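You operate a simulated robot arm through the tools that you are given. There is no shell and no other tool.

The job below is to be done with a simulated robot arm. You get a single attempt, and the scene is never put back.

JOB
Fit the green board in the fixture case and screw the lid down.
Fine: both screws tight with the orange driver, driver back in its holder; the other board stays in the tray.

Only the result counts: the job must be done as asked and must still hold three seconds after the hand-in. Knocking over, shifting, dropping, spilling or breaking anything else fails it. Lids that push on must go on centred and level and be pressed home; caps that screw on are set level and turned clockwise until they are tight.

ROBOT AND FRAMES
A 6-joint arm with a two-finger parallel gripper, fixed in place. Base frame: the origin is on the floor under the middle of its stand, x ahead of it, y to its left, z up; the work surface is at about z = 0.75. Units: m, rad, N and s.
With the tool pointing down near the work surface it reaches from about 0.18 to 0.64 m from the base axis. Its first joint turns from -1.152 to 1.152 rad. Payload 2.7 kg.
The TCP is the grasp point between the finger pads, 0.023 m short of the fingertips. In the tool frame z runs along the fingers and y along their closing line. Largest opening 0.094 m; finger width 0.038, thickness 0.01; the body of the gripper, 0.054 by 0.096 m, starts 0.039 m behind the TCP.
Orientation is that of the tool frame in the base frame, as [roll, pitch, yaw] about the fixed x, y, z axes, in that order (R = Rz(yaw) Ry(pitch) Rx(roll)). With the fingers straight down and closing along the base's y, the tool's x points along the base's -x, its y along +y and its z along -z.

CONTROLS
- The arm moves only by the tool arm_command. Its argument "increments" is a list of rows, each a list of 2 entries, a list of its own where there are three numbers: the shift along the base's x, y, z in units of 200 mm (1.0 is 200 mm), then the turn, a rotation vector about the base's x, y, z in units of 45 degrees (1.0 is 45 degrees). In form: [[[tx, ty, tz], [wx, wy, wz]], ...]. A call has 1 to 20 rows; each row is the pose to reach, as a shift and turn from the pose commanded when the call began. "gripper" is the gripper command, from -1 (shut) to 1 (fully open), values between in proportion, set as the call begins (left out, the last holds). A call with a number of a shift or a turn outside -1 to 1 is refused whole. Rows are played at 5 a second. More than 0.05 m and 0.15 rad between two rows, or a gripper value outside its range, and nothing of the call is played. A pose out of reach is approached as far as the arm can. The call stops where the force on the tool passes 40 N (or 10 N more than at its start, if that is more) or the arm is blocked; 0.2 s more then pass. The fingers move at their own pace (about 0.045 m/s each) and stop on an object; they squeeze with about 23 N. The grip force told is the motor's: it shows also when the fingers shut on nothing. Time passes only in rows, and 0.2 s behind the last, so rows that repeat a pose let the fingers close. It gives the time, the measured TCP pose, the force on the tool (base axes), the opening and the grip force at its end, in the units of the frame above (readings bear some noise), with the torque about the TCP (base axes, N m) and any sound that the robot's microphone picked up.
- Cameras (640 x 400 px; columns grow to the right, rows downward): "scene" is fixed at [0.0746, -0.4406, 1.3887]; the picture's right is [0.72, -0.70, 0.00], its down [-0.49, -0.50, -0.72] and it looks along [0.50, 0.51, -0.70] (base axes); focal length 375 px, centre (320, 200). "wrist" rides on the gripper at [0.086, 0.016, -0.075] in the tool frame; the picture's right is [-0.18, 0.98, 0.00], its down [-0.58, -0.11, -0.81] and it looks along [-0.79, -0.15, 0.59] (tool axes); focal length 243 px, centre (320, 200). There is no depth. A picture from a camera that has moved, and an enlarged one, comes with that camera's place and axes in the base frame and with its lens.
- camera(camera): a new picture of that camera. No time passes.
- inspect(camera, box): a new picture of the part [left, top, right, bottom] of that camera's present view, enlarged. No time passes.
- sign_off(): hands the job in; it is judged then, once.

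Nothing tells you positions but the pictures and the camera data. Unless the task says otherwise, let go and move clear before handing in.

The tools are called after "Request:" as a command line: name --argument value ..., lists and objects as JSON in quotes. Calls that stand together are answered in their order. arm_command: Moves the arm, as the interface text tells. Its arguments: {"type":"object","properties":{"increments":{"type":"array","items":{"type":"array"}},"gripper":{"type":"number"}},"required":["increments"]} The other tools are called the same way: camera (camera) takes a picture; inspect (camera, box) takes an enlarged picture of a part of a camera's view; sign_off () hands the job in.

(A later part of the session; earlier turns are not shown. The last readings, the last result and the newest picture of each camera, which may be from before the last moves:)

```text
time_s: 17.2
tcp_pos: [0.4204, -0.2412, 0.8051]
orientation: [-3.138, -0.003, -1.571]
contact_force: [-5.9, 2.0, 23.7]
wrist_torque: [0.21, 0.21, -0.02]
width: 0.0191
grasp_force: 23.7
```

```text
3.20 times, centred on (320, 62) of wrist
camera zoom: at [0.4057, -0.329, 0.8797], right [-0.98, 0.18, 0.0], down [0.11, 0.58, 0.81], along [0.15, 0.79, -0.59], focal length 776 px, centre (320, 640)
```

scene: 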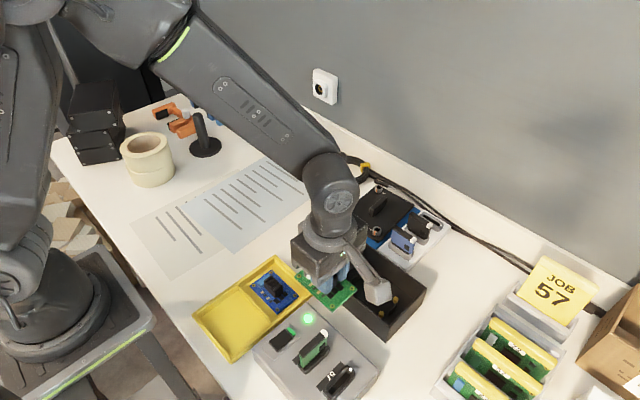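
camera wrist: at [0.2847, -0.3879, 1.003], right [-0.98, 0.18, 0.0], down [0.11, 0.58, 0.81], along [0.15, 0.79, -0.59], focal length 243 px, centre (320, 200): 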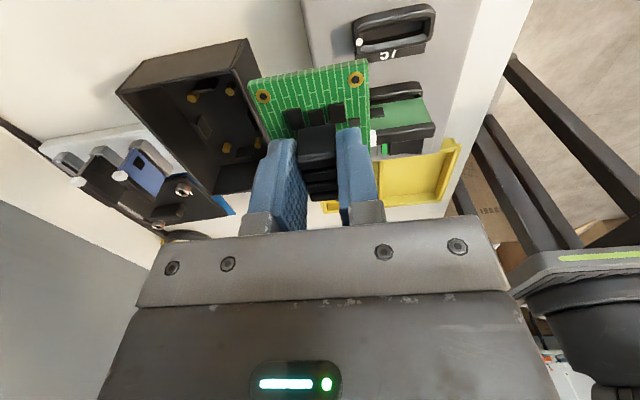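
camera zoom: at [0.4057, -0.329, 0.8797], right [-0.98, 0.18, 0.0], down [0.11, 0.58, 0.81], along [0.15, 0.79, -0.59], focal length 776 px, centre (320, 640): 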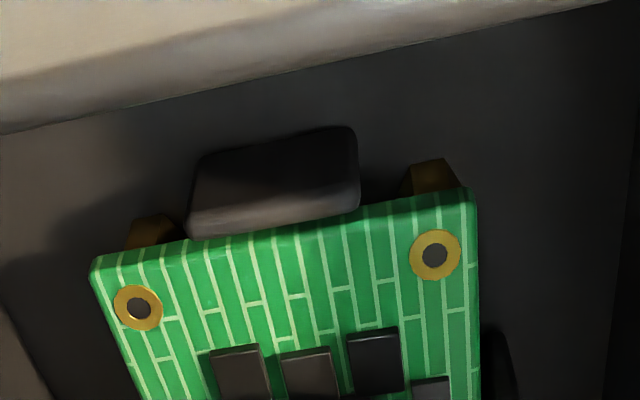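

Contact came about 3–4 mm earlier than my estimate, but the force is balanced about the board's centre. Before deciding whether it is seated, I'll look closely at the edges, tabs and standoffs.

Request:
inspect --camera "scene" --box '[376, 302, 396, 318]'

Request:
inspect --camera "scene" --box '[390, 282, 410, 302]'

Request:
inspect --camera "scene" --box '[340, 270, 372, 295]'

Request:
inspect --camera "wrist" --box '[240, 30, 310, 100]'

Request:
inspect --camera "wrist" --box '[320, 30, 390, 130]'

```text
16.00 times, centred on (386, 310) of scene
camera zoom: at [0.0742, -0.4404, 1.3888], right [0.72, -0.7, 0.0], down [-0.49, -0.5, -0.72], along [0.5, 0.51, -0.7], focal length 5996 px, centre (-736, -1560)
```

zoom: 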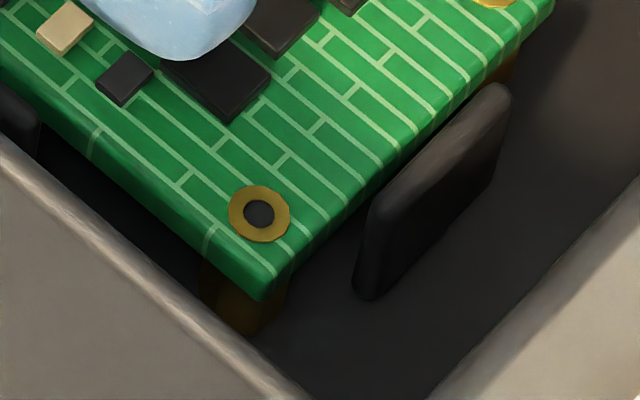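

```text
16.00 times, centred on (400, 292) of scene
camera zoom: at [0.0742, -0.4404, 1.3888], right [0.72, -0.7, 0.0], down [-0.49, -0.5, -0.72], along [0.5, 0.51, -0.7], focal length 5996 px, centre (-960, -1272)
```

zoom: 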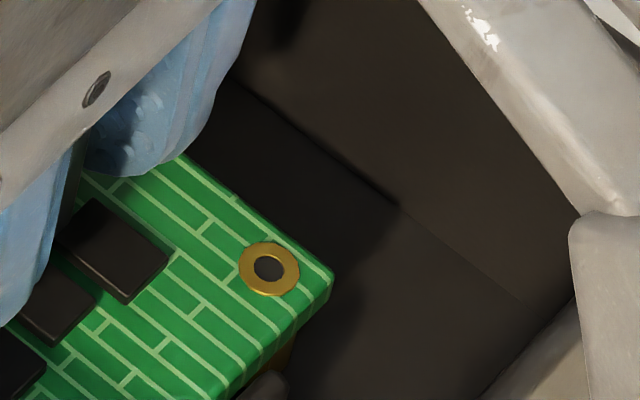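

```text
16.00 times, centred on (356, 282) of scene
camera zoom: at [0.0742, -0.4404, 1.3888], right [0.72, -0.7, 0.0], down [-0.49, -0.5, -0.72], along [0.5, 0.51, -0.7], focal length 5996 px, centre (-256, -1120)
```

zoom: 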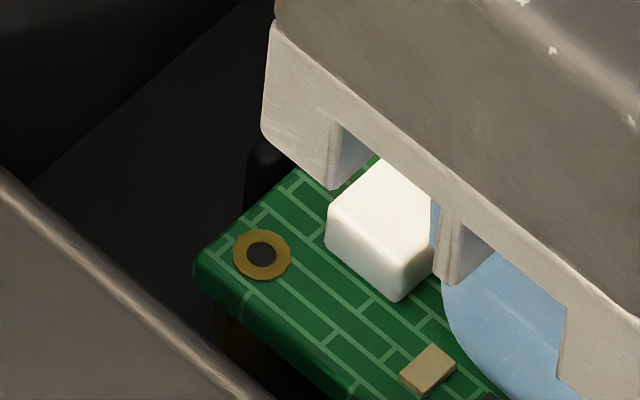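

```text
5.71 times, centred on (275, 65) of wrist
camera zoom: at [0.4057, -0.329, 0.8797], right [-0.98, 0.18, 0.0], down [0.11, 0.58, 0.81], along [0.15, 0.79, -0.59], focal length 1386 px, centre (577, 971)
```

zoom: 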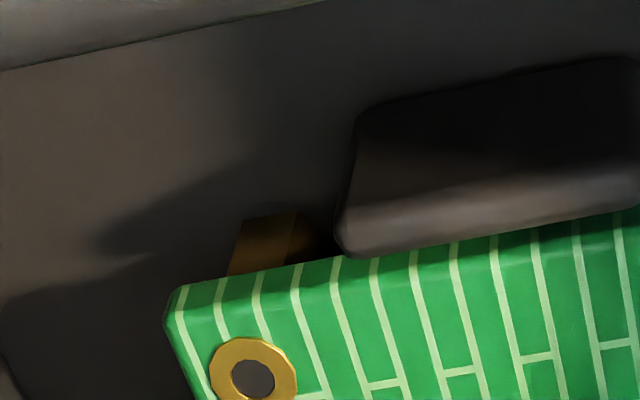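

```text
4.00 times, centred on (355, 80) of wrist
camera zoom: at [0.4057, -0.329, 0.8797], right [-0.98, 0.18, 0.0], down [0.11, 0.58, 0.81], along [0.15, 0.79, -0.59], focal length 970 px, centre (180, 680)
```

zoom: 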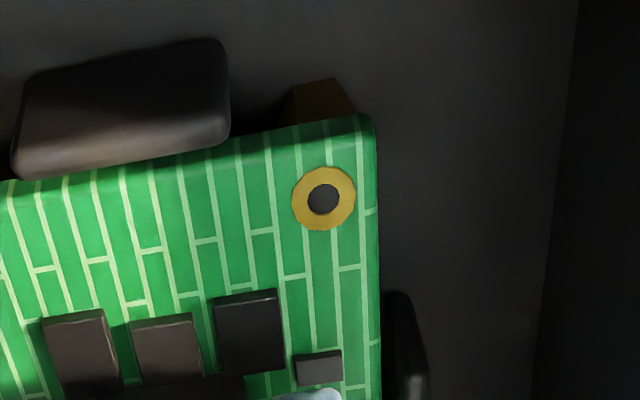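

The board edge looks about 6–7 mm thick, which explains the early contact. The balanced force and the hole positions fit the board resting on all four standoffs. I'll relieve the pressing force and re-check.

Request:
arm_command --increments '[[[0, 0, 0.005], [0, 0, 0]], [[-0.002, 0, 0.011], [0, 0, 0]], [[-0.002, 0, 0.011], [0, 0, 0]]]'

Request:
inspect --camera "scene" --box '[372, 285, 404, 325]'

Request:
inspect --camera "scene" --box '[340, 260, 372, 300]'

```text
time_s: 18.0
tcp_pos: [0.419, -0.2415, 0.804]
orientation: [-3.14, -0.003, -1.57]
contact_force: [3.9, 0.5, 10.1]
wrist_torque: [-0.3, -0.14, 0.1]
width: 0.019
grasp_force: 23.5
```

```text
10.00 times, centred on (388, 305) of scene
camera zoom: at [0.0746, -0.4405, 1.3887], right [0.72, -0.7, 0.0], down [-0.49, -0.5, -0.72], along [0.5, 0.51, -0.7], focal length 3747 px, centre (-360, -850)
```

zoom: 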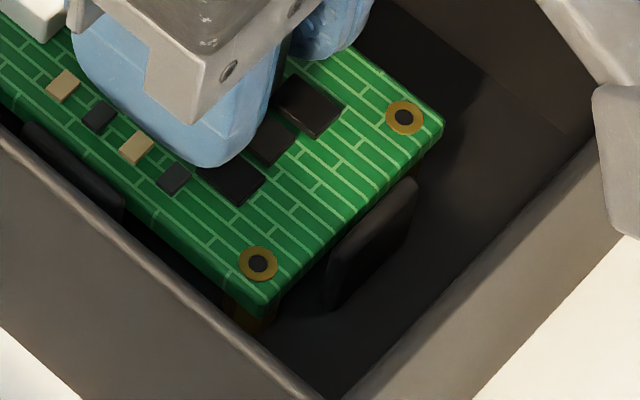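

```text
10.00 times, centred on (356, 280) of scene
camera zoom: at [0.0746, -0.4405, 1.3887], right [0.72, -0.7, 0.0], down [-0.49, -0.5, -0.72], along [0.5, 0.51, -0.7], focal length 3747 px, centre (-40, -600)
```

zoom: 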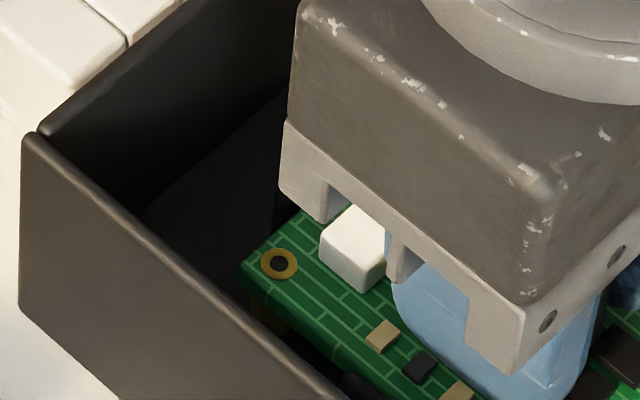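

The board settled about 1–2 mm lower and the hole positions now match the standoffs with the correct height. I'll ease off a touch more and release the block, opening only a little to stay clear of the tabs.

Request:
arm_command --increments '[[[0.0, 0, 0.004], [0, 0, 0]], [[0.0, 0, 0.004], [0, 0, 0]]]'

Request:
arm_command --increments '[[[0.0, 0, 0.0], [0, 0, 0]], [[0.0, 0, 0.0], [0, 0, 0]], [[0.0, 0, 0.0], [0, 0, 0]]]' --gripper -0.32

Request:
inspect --camera "scene" --box '[372, 285, 404, 325]'

Request:
inspect --camera "wrist" --box '[220, 0, 420, 125]'

```text
time_s: 18.6
tcp_pos: [0.4177, -0.2415, 0.8046]
orientation: [3.139, 0.0, -1.57]
contact_force: [1.3, -0.4, 2.5]
wrist_torque: [-0.14, -0.11, 0.02]
width: 0.0192
grasp_force: 23.0
```

```text
time_s: 19.4
tcp_pos: [0.42, -0.2421, 0.8047]
orientation: [3.141, 0.001, -1.571]
contact_force: [0.8, 0.0, -0.5]
wrist_torque: [-0.01, 0.02, 0.04]
width: 0.032
grasp_force: 0.0
```

```text
10.00 times, centred on (388, 305) of scene
camera zoom: at [0.0746, -0.4406, 1.3887], right [0.72, -0.7, 0.0], down [-0.49, -0.5, -0.72], along [0.5, 0.51, -0.7], focal length 3747 px, centre (-360, -850)
```

zoom: 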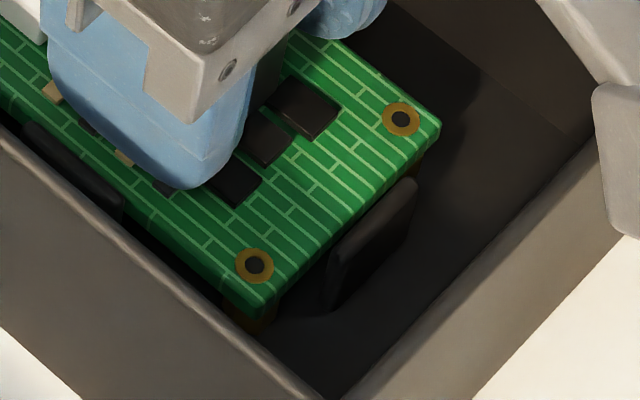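

```text
3.20 times, centred on (320, 62) of wrist
camera zoom: at [0.4043, -0.3294, 0.8802], right [-0.98, 0.18, 0.0], down [0.11, 0.58, 0.81], along [0.15, 0.79, -0.59], focal length 776 px, centre (320, 640)
```

zoom: 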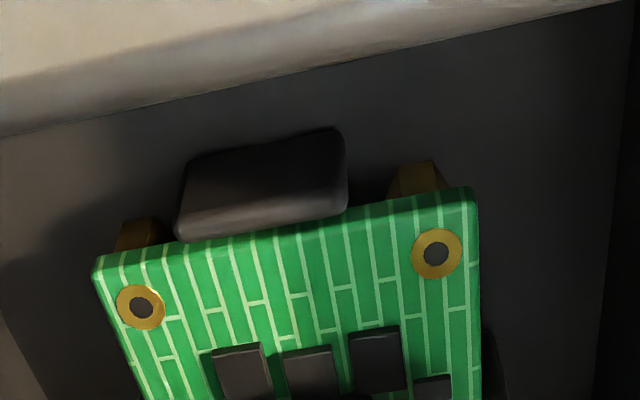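

Released. I'll lift straight up and get a clear view of how the board is sitting.

Request:
arm_command --increments '[[[0.0, 0, 0.1], [0, 0, 0]], [[0.0, 0, 0.3], [0, 0, 0]], [[0.0, 0, 0.5], [0, 0, 0]], [[-0.2, 0, 0.6], [0, 0, 0]], [[-0.4, 0.0, 0.6], [0, 0, 0]]]'

Request:
camera --camera "wrist"

Request:
inspect --camera "scene" --box '[330, 250, 420, 330]'

```text
time_s: 20.6
tcp_pos: [0.3396, -0.241, 0.9257]
orientation: [-3.141, 0.0, -1.57]
contact_force: [0.0, 0.0, 0.3]
wrist_torque: [-0.02, 0.02, -0.02]
width: 0.032
grasp_force: 0.0
```

```text
taken
camera wrist: at [0.3247, -0.3285, 1.0013], right [-0.98, 0.18, 0.0], down [0.11, 0.58, 0.81], along [0.15, 0.79, -0.59], focal length 243 px, centre (320, 200)
```

wrist: 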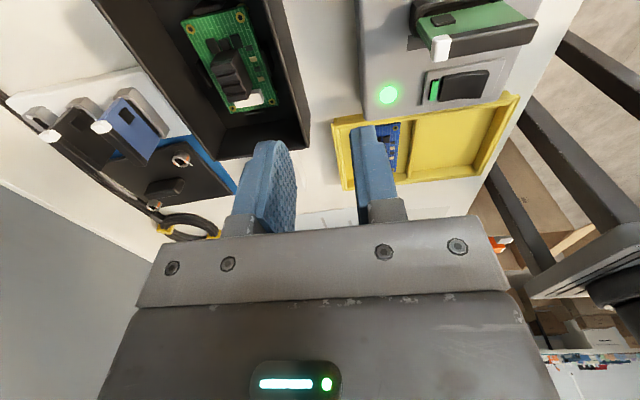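

```text
5.00 times, centred on (375, 290) of scene
camera zoom: at [0.0747, -0.4406, 1.3887], right [0.72, -0.7, 0.0], down [-0.49, -0.5, -0.72], along [0.5, 0.51, -0.7], focal length 1874 px, centre (45, -250)
```

zoom: 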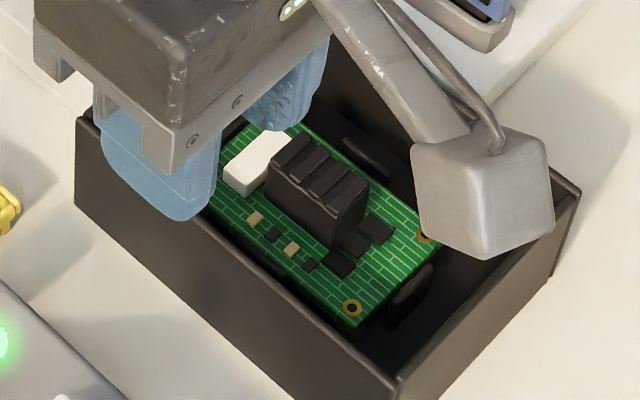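

Request:
inspect --camera "wrist" --box '[150, 0, 310, 120]'

Request:
arm_command --increments '[[[0.0, 0.2, 0.0], [0, 0, 0]], [[0.0, 0.4, 0.0], [0, 0, 0]], [[0.0, 0.6, 0.1], [0, 0, 0]]]'

Request:
inspect --camera "scene" --box '[330, 250, 420, 330]'

Request:
camera --camera "scene"

```text
3.33 times, centred on (230, 60) of wrist
camera zoom: at [0.3247, -0.3285, 1.0013], right [-0.98, 0.18, 0.0], down [0.11, 0.58, 0.81], along [0.15, 0.79, -0.59], focal length 809 px, centre (620, 667)
```

zoom: 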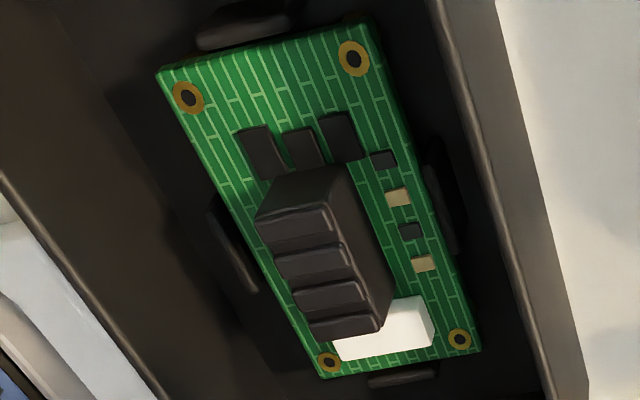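

```text
time_s: 21.4
tcp_pos: [0.3383, -0.122, 0.9443]
orientation: [-3.141, 0.001, -1.571]
contact_force: [0.3, 0.3, 0.3]
wrist_torque: [-0.01, -0.01, -0.03]
width: 0.032
grasp_force: 0.1
```

```text
5.00 times, centred on (375, 290) of scene
camera zoom: at [0.0746, -0.4407, 1.3887], right [0.72, -0.7, 0.0], down [-0.49, -0.5, -0.72], along [0.5, 0.51, -0.7], focal length 1874 px, centre (45, -250)
```

zoom: 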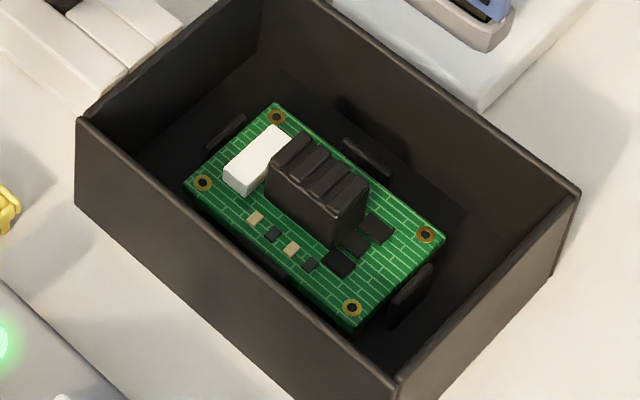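

```text
taken
```

scene: 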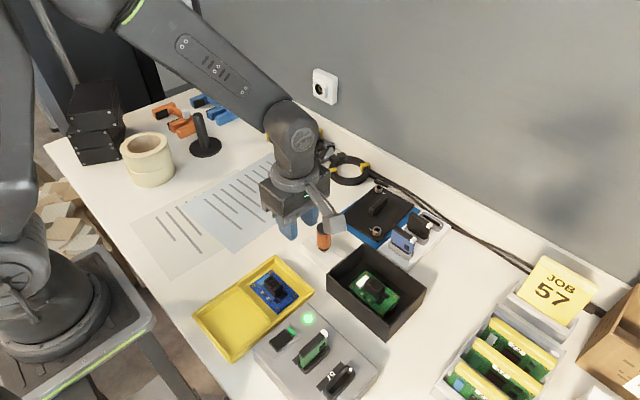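

The board sits level between the four tabs with all four holes over the standoffs. Next is the lid: I'll turn the tool back so the fingers close along y and move to view the lid handle.

Request:
arm_command --increments '[[[0.1, 0.0, 0.0], [0, 0, -0.17]], [[0.2, 0.02, 0.0], [0, 0, -0.34]], [[0.3, 0.04, 0.0], [0, 0, -0.51]], [[0.4, 0.06, 0.0], [0, 0, -0.68]], [[0.5, 0.08, 0.0], [0, 0, -0.85]], [[0.6, 0.1, 0.0], [0, 0, -1.0]]]' --gripper 0.0

Request:
arm_command --increments '[[[0.03, 0.0, 0.0], [0, 0, -0.17]], [[0.06, 0.0, 0.0], [0, 0, -0.34]], [[0.1, 0.0, 0.0], [0, 0, -0.51]], [[0.14, 0.0, 0.0], [0, 0, -0.68]], [[0.17, 0.0, 0.0], [0, 0, -0.85]], [[0.2, 0.0, 0.0], [0, 0, -1.0]], [[0.2, 0.0, 0.0], [0, 0, -1.0]]]'

Request:
camera --camera "wrist"

Request:
inspect --camera "wrist" --box '[240, 0, 400, 160]'

```text
time_s: 22.8
tcp_pos: [0.4601, -0.1031, 0.9467]
orientation: [-3.141, 0.0, -2.357]
contact_force: [-0.6, 0.7, 0.3]
wrist_torque: [-0.01, -0.03, -0.05]
width: 0.0468
grasp_force: 0.0
```

```text
time_s: 24.4
tcp_pos: [0.4991, -0.1019, 0.9451]
orientation: [-3.141, -0.001, 3.14]
contact_force: [0.2, -0.2, -0.3]
wrist_torque: [0.01, 0.0, -0.02]
width: 0.047
grasp_force: 0.1
```

```text
taken
camera wrist: at [0.4144, -0.0866, 1.0204], right [0.19, 0.98, 0.0], down [0.58, -0.11, 0.81], along [0.79, -0.15, -0.59], focal length 243 px, centre (320, 200)
```

wrist: 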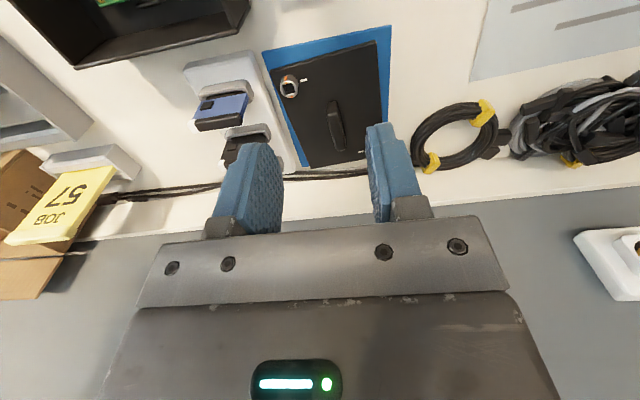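

```text
2.50 times, centred on (320, 80) of wrist
camera zoom: at [0.4144, -0.0866, 1.0204], right [0.19, 0.98, 0.0], down [0.58, -0.11, 0.81], along [0.79, -0.15, -0.59], focal length 606 px, centre (320, 500)
```

zoom: 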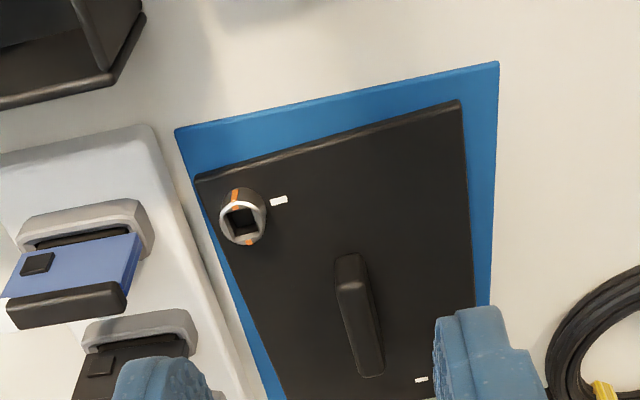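

The lid is turned about 4° counter-clockwise, with the handle centred near (0.60, −0.101). Before picking it, I'll use the empty gripper's camera to measure the case rim accurately.

Request:
arm_command --increments '[[[-0.17, -0.12, 0.0], [0, 0, 0]], [[-0.34, -0.24, 0.0], [0, 0, 0]], [[-0.52, -0.36, 0.0], [0, 0, 0]], [[-0.7, -0.5, 0.03], [0, 0, 0]], [[-0.7, -0.5, 0.03], [0, 0, 0]]]'

Request:
camera --camera "wrist"

Request:
inspect --camera "wrist" --box '[160, 0, 380, 140]'

```text
time_s: 25.6
tcp_pos: [0.3588, -0.2016, 0.9527]
orientation: [3.141, 0.001, 3.141]
contact_force: [-0.1, -0.7, 0.1]
wrist_torque: [-0.01, 0.0, -0.01]
width: 0.0466
grasp_force: 0.1
```

```text
taken
camera wrist: at [0.2738, -0.1858, 1.0279], right [0.18, 0.98, 0.0], down [0.58, -0.11, 0.81], along [0.79, -0.15, -0.59], focal length 243 px, centre (320, 200)
```

wrist: 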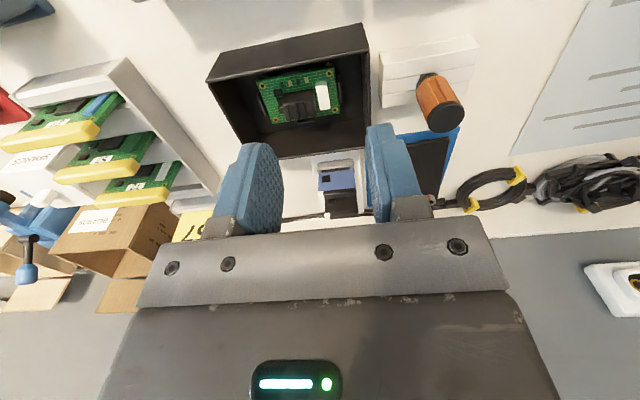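

```text
2.86 times, centred on (270, 70) of wrist
camera zoom: at [0.2738, -0.1858, 1.0279], right [0.18, 0.98, 0.0], down [0.58, -0.11, 0.81], along [0.79, -0.15, -0.59], focal length 693 px, centre (463, 571)
```

zoom: 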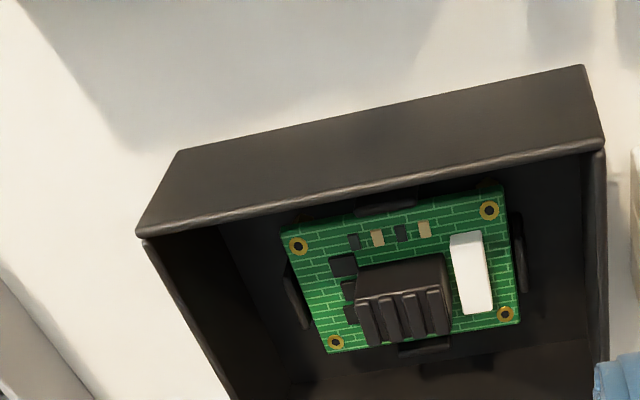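

Request:
inspect --camera "wrist" --box '[200, 60, 380, 175]'

Request:
inspect --camera "scene" --box '[320, 240, 430, 350]'

```text
3.48 times, centred on (290, 118) of wrist
camera zoom: at [0.2738, -0.1858, 1.0279], right [0.18, 0.98, 0.0], down [0.58, -0.11, 0.81], along [0.79, -0.15, -0.59], focal length 844 px, centre (424, 487)
```

zoom: 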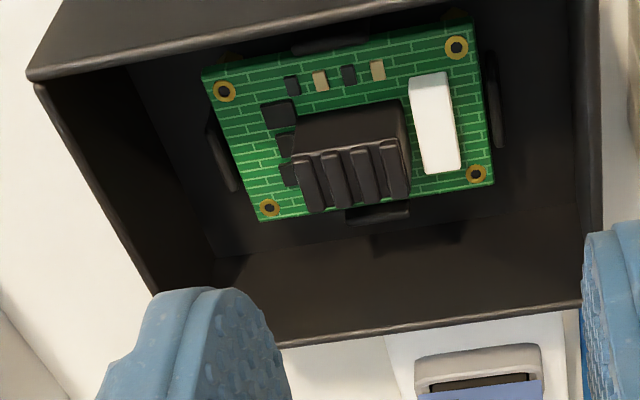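

```text
3.64 times, centred on (375, 295) of scene
camera zoom: at [0.0746, -0.4407, 1.3887], right [0.72, -0.7, 0.0], down [-0.49, -0.5, -0.72], along [0.5, 0.51, -0.7], focal length 1363 px, centre (120, -146)
```

zoom: 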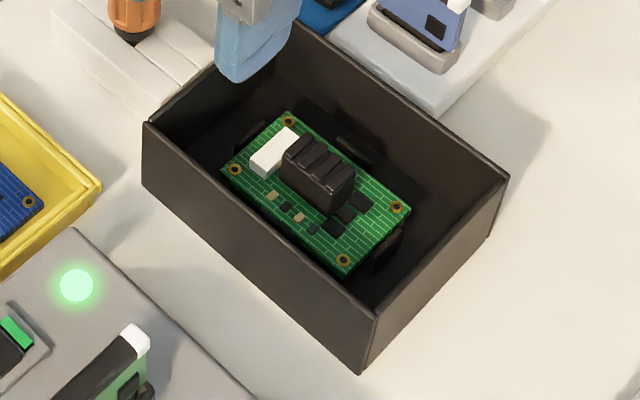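

Case rim centre comes out at about (0.4215, −0.2353), square to the base axes. Now back to the lid for a closer look at its handle.

Request:
arm_command --increments '[[[0.18, 0.12, 0.0], [0, 0, 0]], [[0.36, 0.24, 0.0], [0, 0, 0]], [[0.54, 0.36, 0.0], [0, 0, 0]], [[0.75, 0.5, 0.0], [0, 0, 0.05]], [[0.92, 0.5, -0.1], [0, 0, 0.093]], [[0.98, 0.5, -0.3], [0, 0, 0.093]], [[0.98, 0.5, -0.4], [0, 0, 0.093]], [[0.98, 0.5, -0.4], [0, 0, 0.093]]]'

Request:
camera --camera "wrist"

Request:
inspect --camera "wrist" --box '[220, 0, 420, 125]'

Request:
inspect --camera "scene" --box '[320, 150, 460, 260]'

```text
refused: row 4 steps farther than a row can; nothing moved
```

```text
taken
camera wrist: at [0.2738, -0.1858, 1.0279], right [0.18, 0.98, 0.0], down [0.58, -0.11, 0.81], along [0.79, -0.15, -0.59], focal length 243 px, centre (320, 200)
```

wrist: 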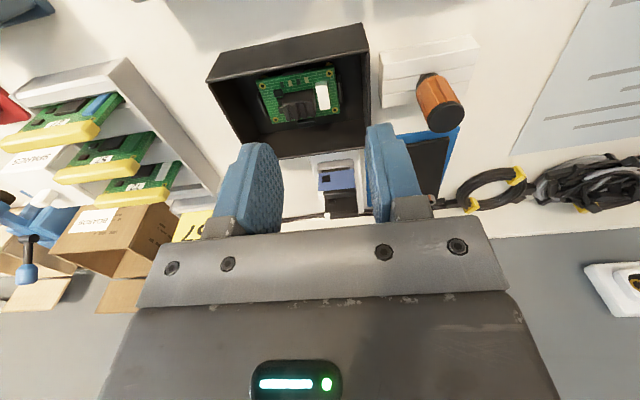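

```text
3.20 times, centred on (320, 62) of wrist
camera zoom: at [0.2738, -0.1858, 1.0279], right [0.18, 0.98, 0.0], down [0.58, -0.11, 0.81], along [0.79, -0.15, -0.59], focal length 776 px, centre (320, 640)
```

zoom: 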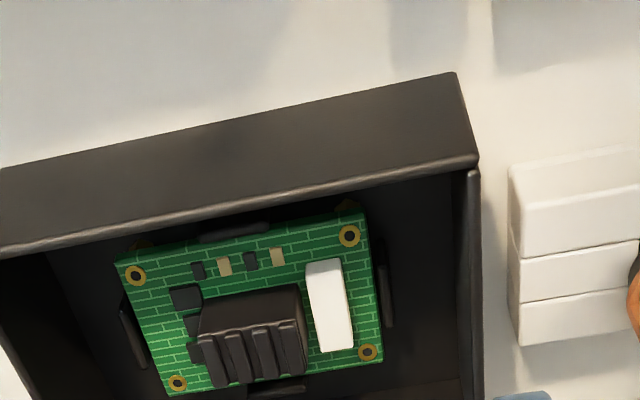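

```text
3.64 times, centred on (390, 205) of scene
camera zoom: at [0.0746, -0.4407, 1.3887], right [0.72, -0.7, 0.0], down [-0.49, -0.5, -0.72], along [0.5, 0.51, -0.7], focal length 1363 px, centre (66, 182)
```

zoom: 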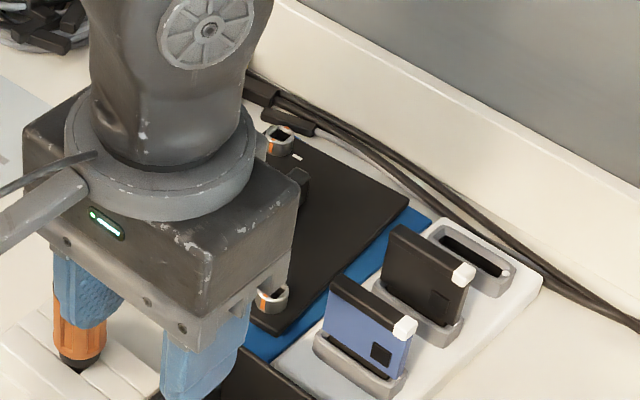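

One row was slightly too large; I'll resend with smaller steps.

Request:
arm_command --increments '[[[0.18, 0.12, 0.0], [0, 0, 0]], [[0.36, 0.24, 0.0], [0, 0, 0]], [[0.54, 0.36, 0.0], [0, 0, 0]], [[0.72, 0.48, 0.0], [0, 0, 0.05]], [[0.9, 0.5, -0.05], [0, 0, 0.093]], [[0.98, 0.5, -0.25], [0, 0, 0.093]], [[0.98, 0.5, -0.4], [0, 0, 0.093]], [[0.98, 0.5, -0.4], [0, 0, 0.093]]]'

Request:
camera --camera "wrist"

Request:
inspect --camera "wrist" --box '[220, 0, 420, 125]'

Request:
inspect --camera "scene" --box '[320, 150, 460, 260]'

```text
time_s: 27.4
tcp_pos: [0.5545, -0.1008, 0.8738]
orientation: [-3.141, 0.0, -3.069]
contact_force: [0.0, 0.2, 0.3]
wrist_torque: [-0.05, -0.03, -0.01]
width: 0.0473
grasp_force: 0.0
```

```text
taken
camera wrist: at [0.4683, -0.0923, 0.9484], right [0.11, 0.99, 0.0], down [0.59, -0.07, 0.81], along [0.8, -0.09, -0.59], focal length 243 px, centre (320, 200)
```

wrist: 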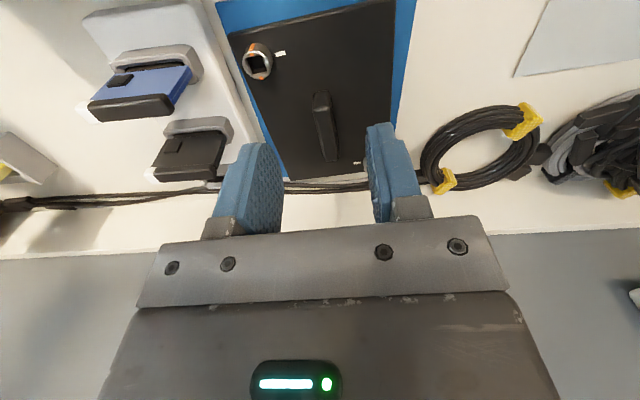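

```text
3.20 times, centred on (320, 62) of wrist
camera zoom: at [0.4683, -0.0923, 0.9484], right [0.11, 0.99, 0.0], down [0.59, -0.07, 0.81], along [0.8, -0.09, -0.59], focal length 776 px, centre (320, 640)
```

zoom: 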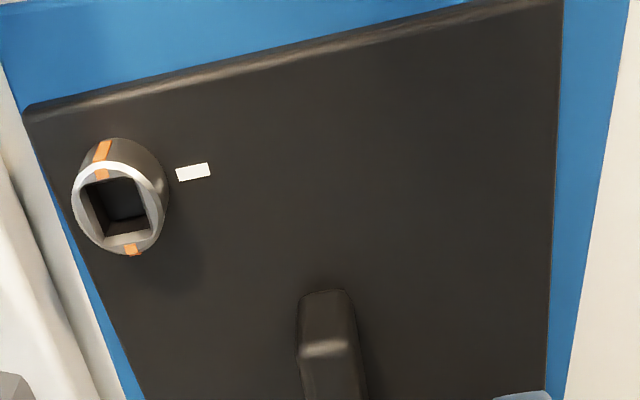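

```text
3.64 times, centred on (390, 205) of scene
camera zoom: at [0.0746, -0.4406, 1.3887], right [0.72, -0.7, 0.0], down [-0.49, -0.5, -0.72], along [0.5, 0.51, -0.7], focal length 1363 px, centre (66, 182)
```

zoom: 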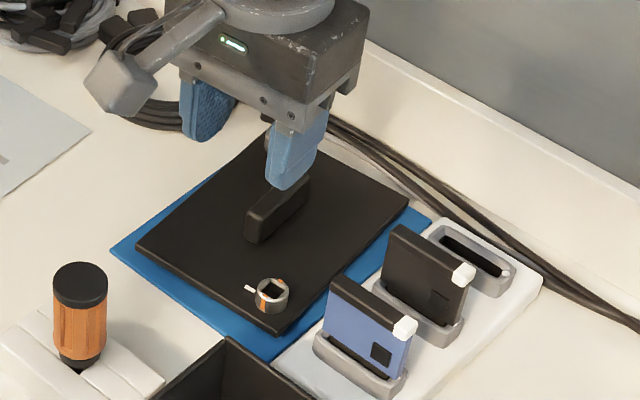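

Request:
inspect --camera "wrist" --box '[270, 80, 380, 170]'

Request:
inspect --camera "wrist" --box '[230, 20, 320, 90]'

```text
4.44 times, centred on (325, 125) of wrist
camera zoom: at [0.4683, -0.0923, 0.9484], right [0.11, 0.99, 0.0], down [0.59, -0.07, 0.81], along [0.8, -0.09, -0.59], focal length 1078 px, centre (298, 533)
```

zoom: 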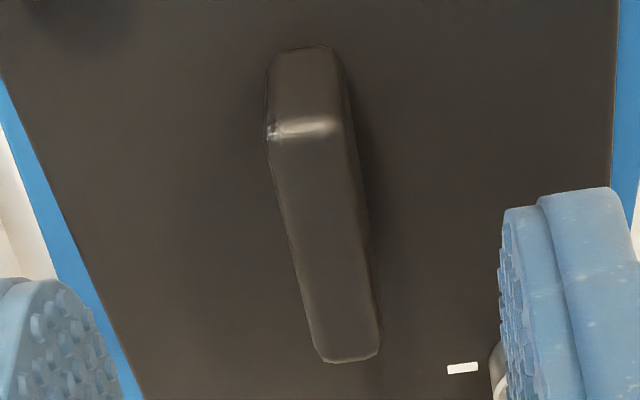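

```text
5.71 times, centred on (275, 55) of wrist
camera zoom: at [0.4683, -0.0923, 0.9484], right [0.11, 0.99, 0.0], down [0.59, -0.07, 0.81], along [0.8, -0.09, -0.59], focal length 1386 px, centre (577, 1029)
```

zoom: 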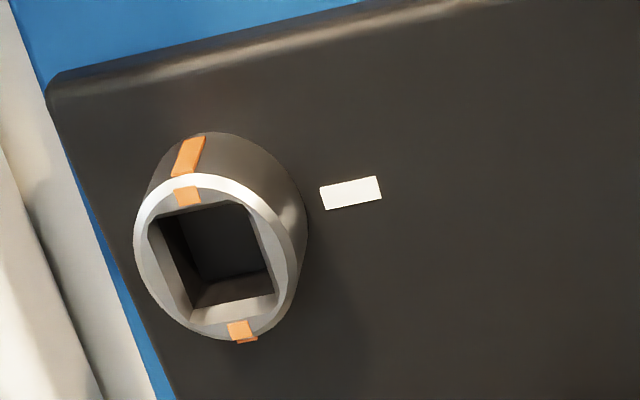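

Handle: about 56 × 13 mm, centre near (0.604, −0.101), top near z ≈ 0.782, turned about 4°. I'll move above it, then lower in two stages.

Request:
arm_command --increments '[[[0.12, 0.002, 0.0], [0, 0, 0]], [[0.245, 0.004, 0.0], [0, 0, 0]], [[0.245, 0.004, -0.15], [0, 0, 0]], [[0.245, 0.004, -0.27], [0, 0, 0]], [[0.245, 0.004, -0.27], [0, 0, 0]]]'

Request:
camera --camera "wrist"

Request:
inspect --camera "wrist" --box '[240, 60, 400, 200]'

Request:
inspect --camera "scene" --box '[320, 150, 460, 260]'

```text
time_s: 28.6
tcp_pos: [0.6038, -0.1002, 0.8197]
orientation: [-3.14, 0.0, -3.069]
contact_force: [0.6, -0.6, 0.1]
wrist_torque: [0.0, -0.01, -0.01]
width: 0.047
grasp_force: 0.0
```

```text
taken
camera wrist: at [0.5175, -0.0923, 0.8946], right [0.11, 0.99, 0.0], down [0.59, -0.07, 0.81], along [0.8, -0.09, -0.59], focal length 243 px, centre (320, 200)
```

wrist: 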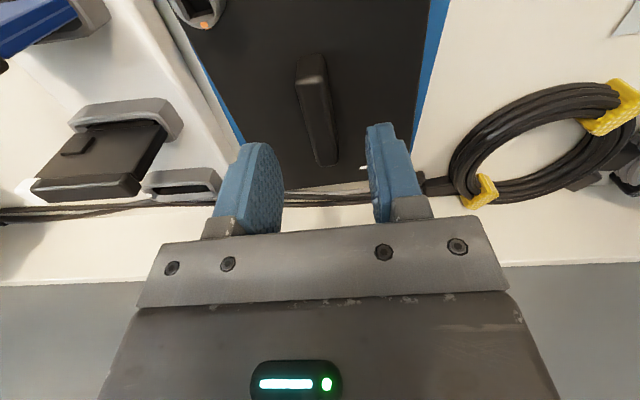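

```text
2.86 times, centred on (320, 130) of wrist
camera zoom: at [0.5175, -0.0923, 0.8946], right [0.11, 0.99, 0.0], down [0.59, -0.07, 0.81], along [0.8, -0.09, -0.59], focal length 693 px, centre (320, 400)
```

zoom: 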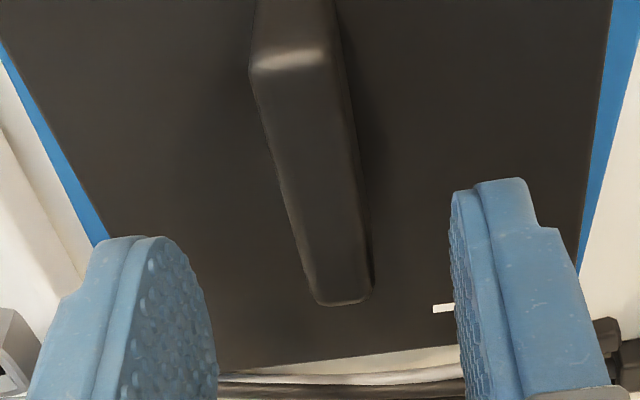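

```text
3.64 times, centred on (390, 205) of scene
camera zoom: at [0.0746, -0.4406, 1.3887], right [0.72, -0.7, 0.0], down [-0.49, -0.5, -0.72], along [0.5, 0.51, -0.7], focal length 1363 px, centre (66, 182)
```

zoom: 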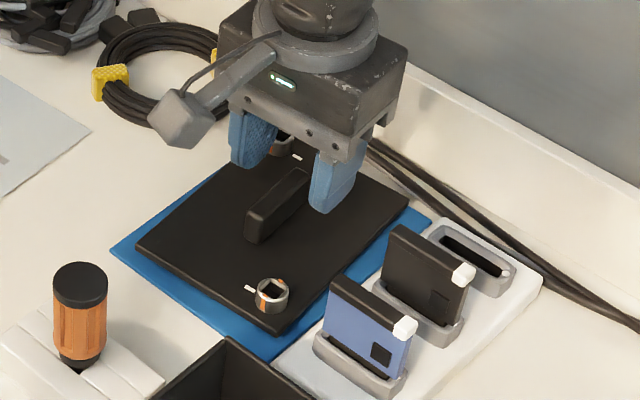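

The handle is centred under the tool. Descending to grip height and closing.

Request:
arm_command --increments '[[[0.0, 0.0, -0.06], [0, 0, 0]], [[0.0, 0.0, -0.12], [0, 0, 0]], [[0.0, 0.0, -0.168], [0, 0, 0]], [[0.0, 0.0, -0.168], [0, 0, 0]]]'

Request:
inspect --camera "wrist" --box '[240, 60, 400, 200]'

Request:
inspect --camera "scene" --box '[340, 160, 430, 240]'

```text
time_s: 29.8
tcp_pos: [0.6073, -0.1016, 0.7895]
orientation: [-3.138, 0.004, -3.068]
contact_force: [-3.1, -0.1, 5.7]
wrist_torque: [0.13, 0.22, 0.06]
width: 0.0471
grasp_force: 0.3
stopped in row 4: the force on the tool passed its limit at 41 N (the readings are from after the stop); the commanded pose is now the measured one
```

```text
2.86 times, centred on (320, 130) of wrist
camera zoom: at [0.5202, -0.0929, 0.8646], right [0.11, 0.99, 0.0], down [0.58, -0.06, 0.81], along [0.81, -0.09, -0.59], focal length 693 px, centre (320, 400)
```

zoom: 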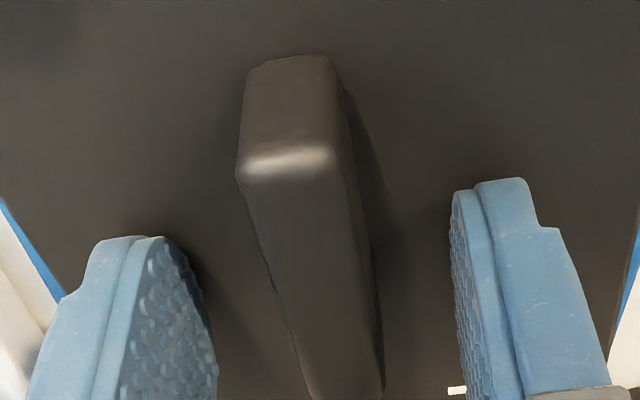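

```text
5.00 times, centred on (385, 200) of scene
camera zoom: at [0.0745, -0.4406, 1.3887], right [0.72, -0.7, 0.0], down [-0.49, -0.5, -0.72], along [0.5, 0.51, -0.7], focal length 1874 px, centre (-5, 200)
```

zoom: 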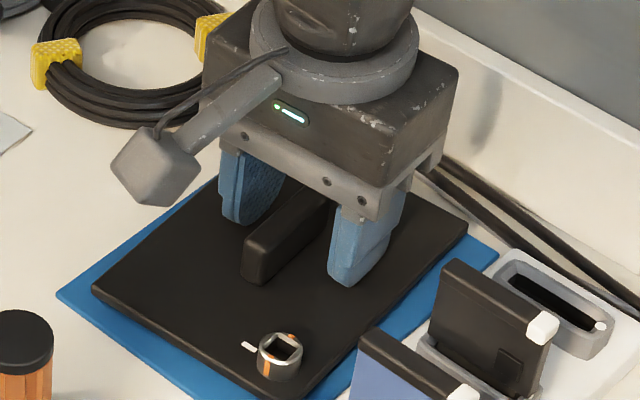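

Fingertips touched the lid plate at about z ≈ 0.766, so the plate is higher than I thought. I'll back up 2.5 mm and close on the handle.

Request:
arm_command --increments '[[[0.0, 0.0, 0.0125], [0, 0, 0]], [[0.0, 0.0, 0.0125], [0, 0, 0]]]'

Request:
arm_command --increments '[[[0, 0, 0], [0, 0, 0]], [[0, 0, 0], [0, 0, 0]], [[0, 0, 0], [0, 0, 0]], [[0, 0, 0], [0, 0, 0]], [[0, 0, 0], [0, 0, 0]]]' --gripper -1

Request:
inspect --camera "wrist" --box '[240, 60, 400, 200]'

Request:
inspect --camera "scene" --box '[340, 160, 430, 240]'

```text
time_s: 30.4
tcp_pos: [0.6066, -0.1011, 0.7914]
orientation: [-3.14, 0.005, -3.067]
contact_force: [0.4, -1.1, -0.1]
wrist_torque: [-0.04, -0.02, 0.01]
width: 0.0471
grasp_force: 0.0
```

```text
time_s: 31.6
tcp_pos: [0.6071, -0.102, 0.7919]
orientation: [-3.14, 0.006, -3.067]
contact_force: [0.1, 1.9, 1.0]
wrist_torque: [0.07, 0.03, -0.02]
width: 0.0137
grasp_force: 23.0
```

```text
2.86 times, centred on (320, 130) of wrist
camera zoom: at [0.5205, -0.0928, 0.8663], right [0.11, 0.99, 0.0], down [0.58, -0.06, 0.81], along [0.8, -0.09, -0.59], focal length 693 px, centre (320, 400)
```

zoom: 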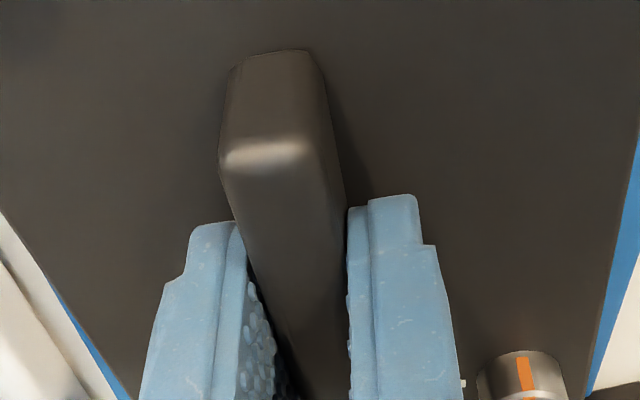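

```text
5.00 times, centred on (385, 200) of scene
camera zoom: at [0.0746, -0.4406, 1.3887], right [0.72, -0.7, 0.0], down [-0.49, -0.5, -0.72], along [0.5, 0.51, -0.7], focal length 1874 px, centre (-5, 200)
```

zoom: 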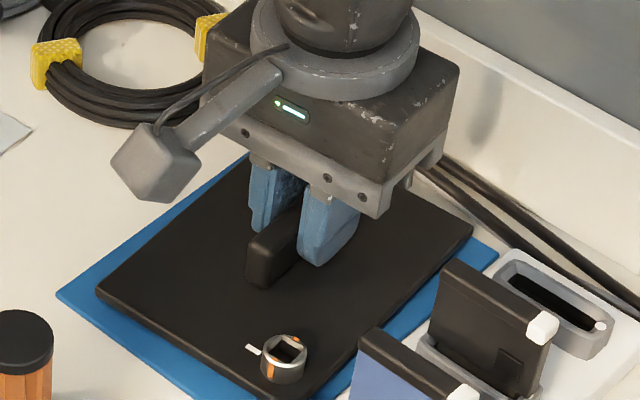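

Handle gripped (13.7 mm, 23 N). Lifting the lid straight up first, then up and slightly inward.

Request:
arm_command --increments '[[[0.0, 0.0, 0.05], [0, 0, 0]], [[0.0, 0.0, 0.15], [0, 0, 0]], [[-0.02, 0.0, 0.3], [0, 0, 0]], [[-0.06, 0.0, 0.5], [0, 0, 0]], [[-0.15, 0.0, 0.7], [0, 0, 0]], [[-0.3, 0.0, 0.8], [0, 0, 0]], [[-0.3, 0.0, 0.8], [0, 0, 0]]]'

Request:
camera --camera "wrist"

Request:
camera --camera "scene"

```text
time_s: 33.2
tcp_pos: [0.5484, -0.1028, 0.9534]
orientation: [-3.14, 0.006, -3.068]
contact_force: [-0.4, 0.2, -0.8]
wrist_torque: [-0.04, 0.02, 0.0]
width: 0.0134
grasp_force: 23.1
```

```text
taken
camera wrist: at [0.4613, -0.0948, 1.0277], right [0.11, 0.99, 0.0], down [0.58, -0.06, 0.81], along [0.8, -0.09, -0.59], focal length 243 px, centre (320, 200)
```

wrist: 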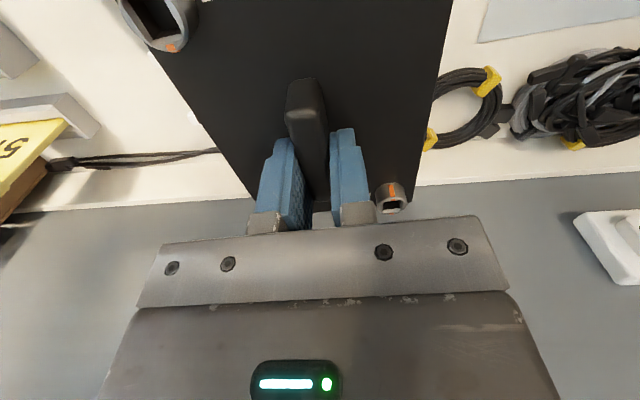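

```text
taken
```

scene: 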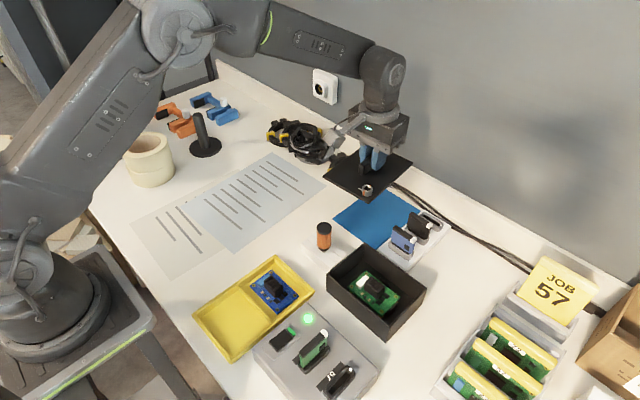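

The lid is up and level. I'll zoom on the two screws in the wrist view to pin down the lid's centre relative to the gripper.

Request:
inspect --camera "wrist" --box '[110, 0, 210, 62]'

Request:
inspect --camera "wrist" --box '[350, 160, 430, 220]'

Request:
inspect --camera "scene" --box '[315, 130, 425, 210]'

```text
6.40 times, centred on (160, 31) of wrist
camera zoom: at [0.4613, -0.0948, 1.0277], right [0.11, 0.99, 0.0], down [0.58, -0.06, 0.81], along [0.8, -0.09, -0.59], focal length 1553 px, centre (1344, 1282)
```

zoom: 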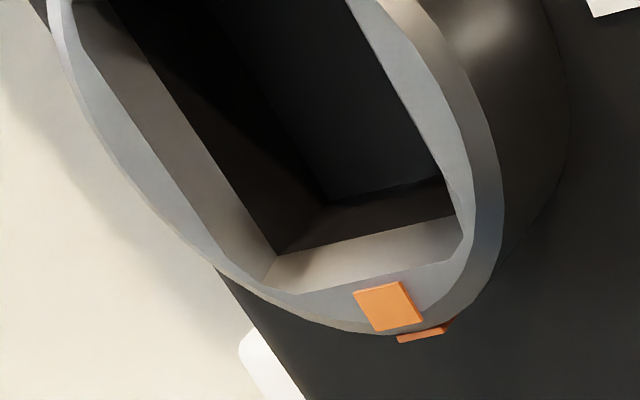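

```text
6.67 times, centred on (390, 190) of wrist
camera zoom: at [0.4613, -0.0948, 1.0277], right [0.11, 0.99, 0.0], down [0.58, -0.06, 0.81], along [0.8, -0.09, -0.59], focal length 1618 px, centre (-147, 267)
```

zoom: 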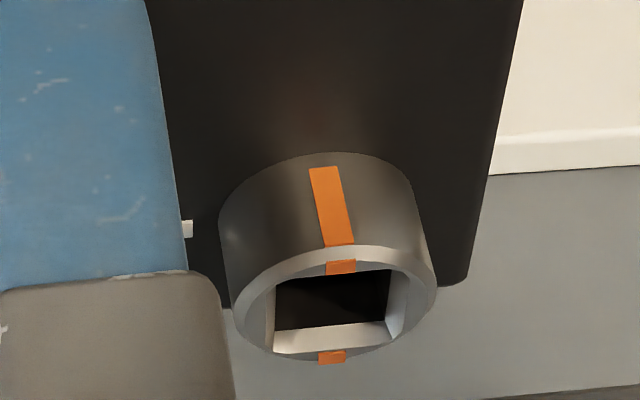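

```text
5.00 times, centred on (370, 170) of scene
camera zoom: at [0.0746, -0.4406, 1.3887], right [0.72, -0.7, 0.0], down [-0.49, -0.5, -0.72], along [0.5, 0.51, -0.7], focal length 1874 px, centre (70, 350)
```

zoom: 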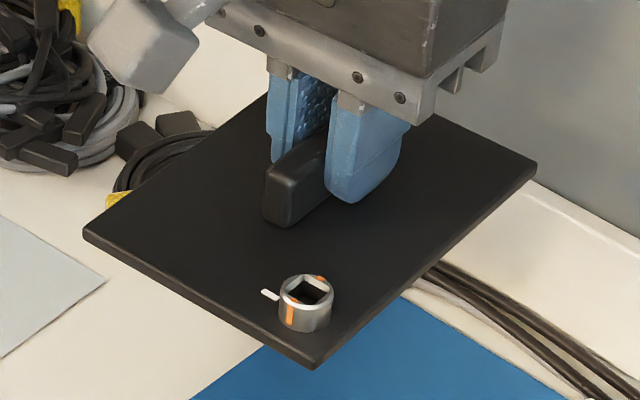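

Now rotating the lid +86° so its long side lies along y, while moving over the case at a safe height.

Request:
arm_command --increments '[[[-0.05, -0.05, 0.0], [0, 0, 0.167]], [[-0.1, -0.1, 0.0], [0, 0, 0.333]], [[-0.15, -0.15, 0.0], [0, 0, 0.5]], [[-0.2, -0.2, 0.0], [0, 0, 0.667]], [[-0.25, -0.25, 0.0], [0, 0, 0.833]], [[-0.3, -0.3, 0.0], [0, 0, 1.0]]]'

Request:
arm_command --increments '[[[-0.05, -0.05, 0.0], [0, 0, 0.15]], [[-0.11, -0.11, 0.0], [0, 0, 0.3]], [[-0.17, -0.17, 0.0], [0, 0, 0.45]], [[-0.22, -0.23, 0.0], [0, 0, 0.6]], [[-0.28, -0.29, 0.0], [0, 0, 0.75]], [[-0.334, -0.3425, 0.0], [0, 0, 0.906]], [[-0.334, -0.3425, 0.0], [0, 0, 0.906]]]'

Request:
camera --camera "scene"

Request:
camera --camera "wrist"

```text
time_s: 34.6
tcp_pos: [0.4867, -0.1625, 0.9521]
orientation: [-3.141, 0.005, -2.282]
contact_force: [-0.6, 0.1, -1.0]
wrist_torque: [-0.01, -0.02, 0.0]
width: 0.0136
grasp_force: 22.7
```

```text
time_s: 36.2
tcp_pos: [0.4199, -0.2294, 0.9523]
orientation: [-3.14, 0.005, -1.568]
contact_force: [-0.4, 1.0, -0.6]
wrist_torque: [-0.01, 0.05, 0.01]
width: 0.0135
grasp_force: 23.3
```

```text
taken
```

scene: 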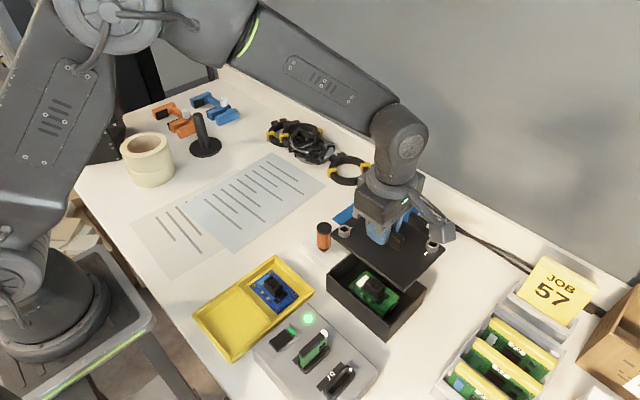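

```text
taken
camera wrist: at [0.4057, -0.3176, 1.0266], right [-0.98, 0.18, 0.0], down [0.11, 0.58, 0.81], along [0.15, 0.8, -0.59], focal length 243 px, centre (320, 200)
```

wrist: 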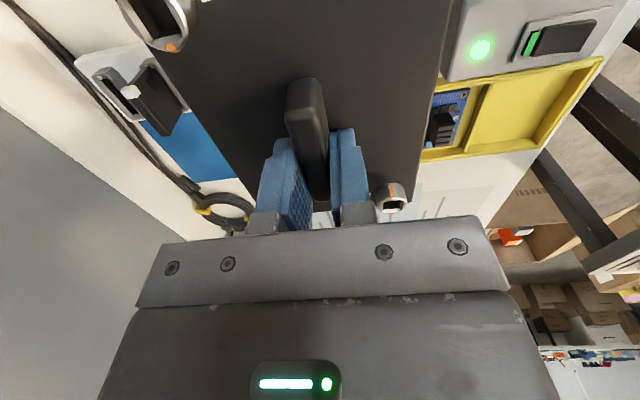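

The lid is above the case in the right orientation. Lowering to about 3 cm above the rim to check alignment from both cameras.

Request:
arm_command --increments '[[[0.0, -0.004, -0.15], [0, 0, -0.004]], [[0.0, -0.004, -0.3], [0, 0, -0.004]], [[0.0, -0.004, -0.4], [0, 0, -0.004]], [[0.0, -0.004, -0.4], [0, 0, -0.004]]]'

Request:
inspect --camera "scene" --box '[315, 220, 445, 350]'

Request:
camera --camera "wrist"

```text
time_s: 37.2
tcp_pos: [0.4206, -0.2302, 0.87]
orientation: [-3.139, 0.003, -1.575]
contact_force: [0.1, 0.4, -1.1]
wrist_torque: [0.02, -0.03, 0.0]
width: 0.0137
grasp_force: 22.9
```

```text
3.08 times, centred on (380, 285) of scene
camera zoom: at [0.0746, -0.4407, 1.3887], right [0.72, -0.7, 0.0], down [-0.49, -0.5, -0.72], along [0.5, 0.51, -0.7], focal length 1153 px, centre (135, -62)
```

zoom: 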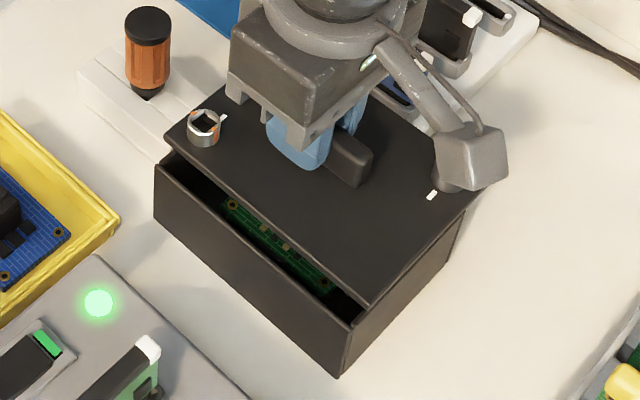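

```text
taken
camera wrist: at [0.4052, -0.3178, 0.9453], right [-0.98, 0.19, 0.0], down [0.11, 0.58, 0.81], along [0.15, 0.79, -0.59], focal length 243 px, centre (320, 200)
```

wrist: 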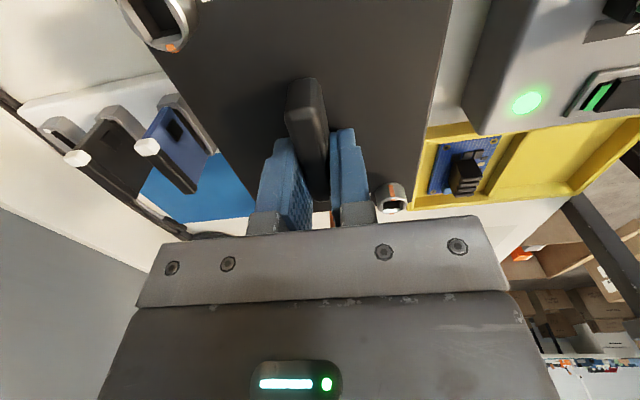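

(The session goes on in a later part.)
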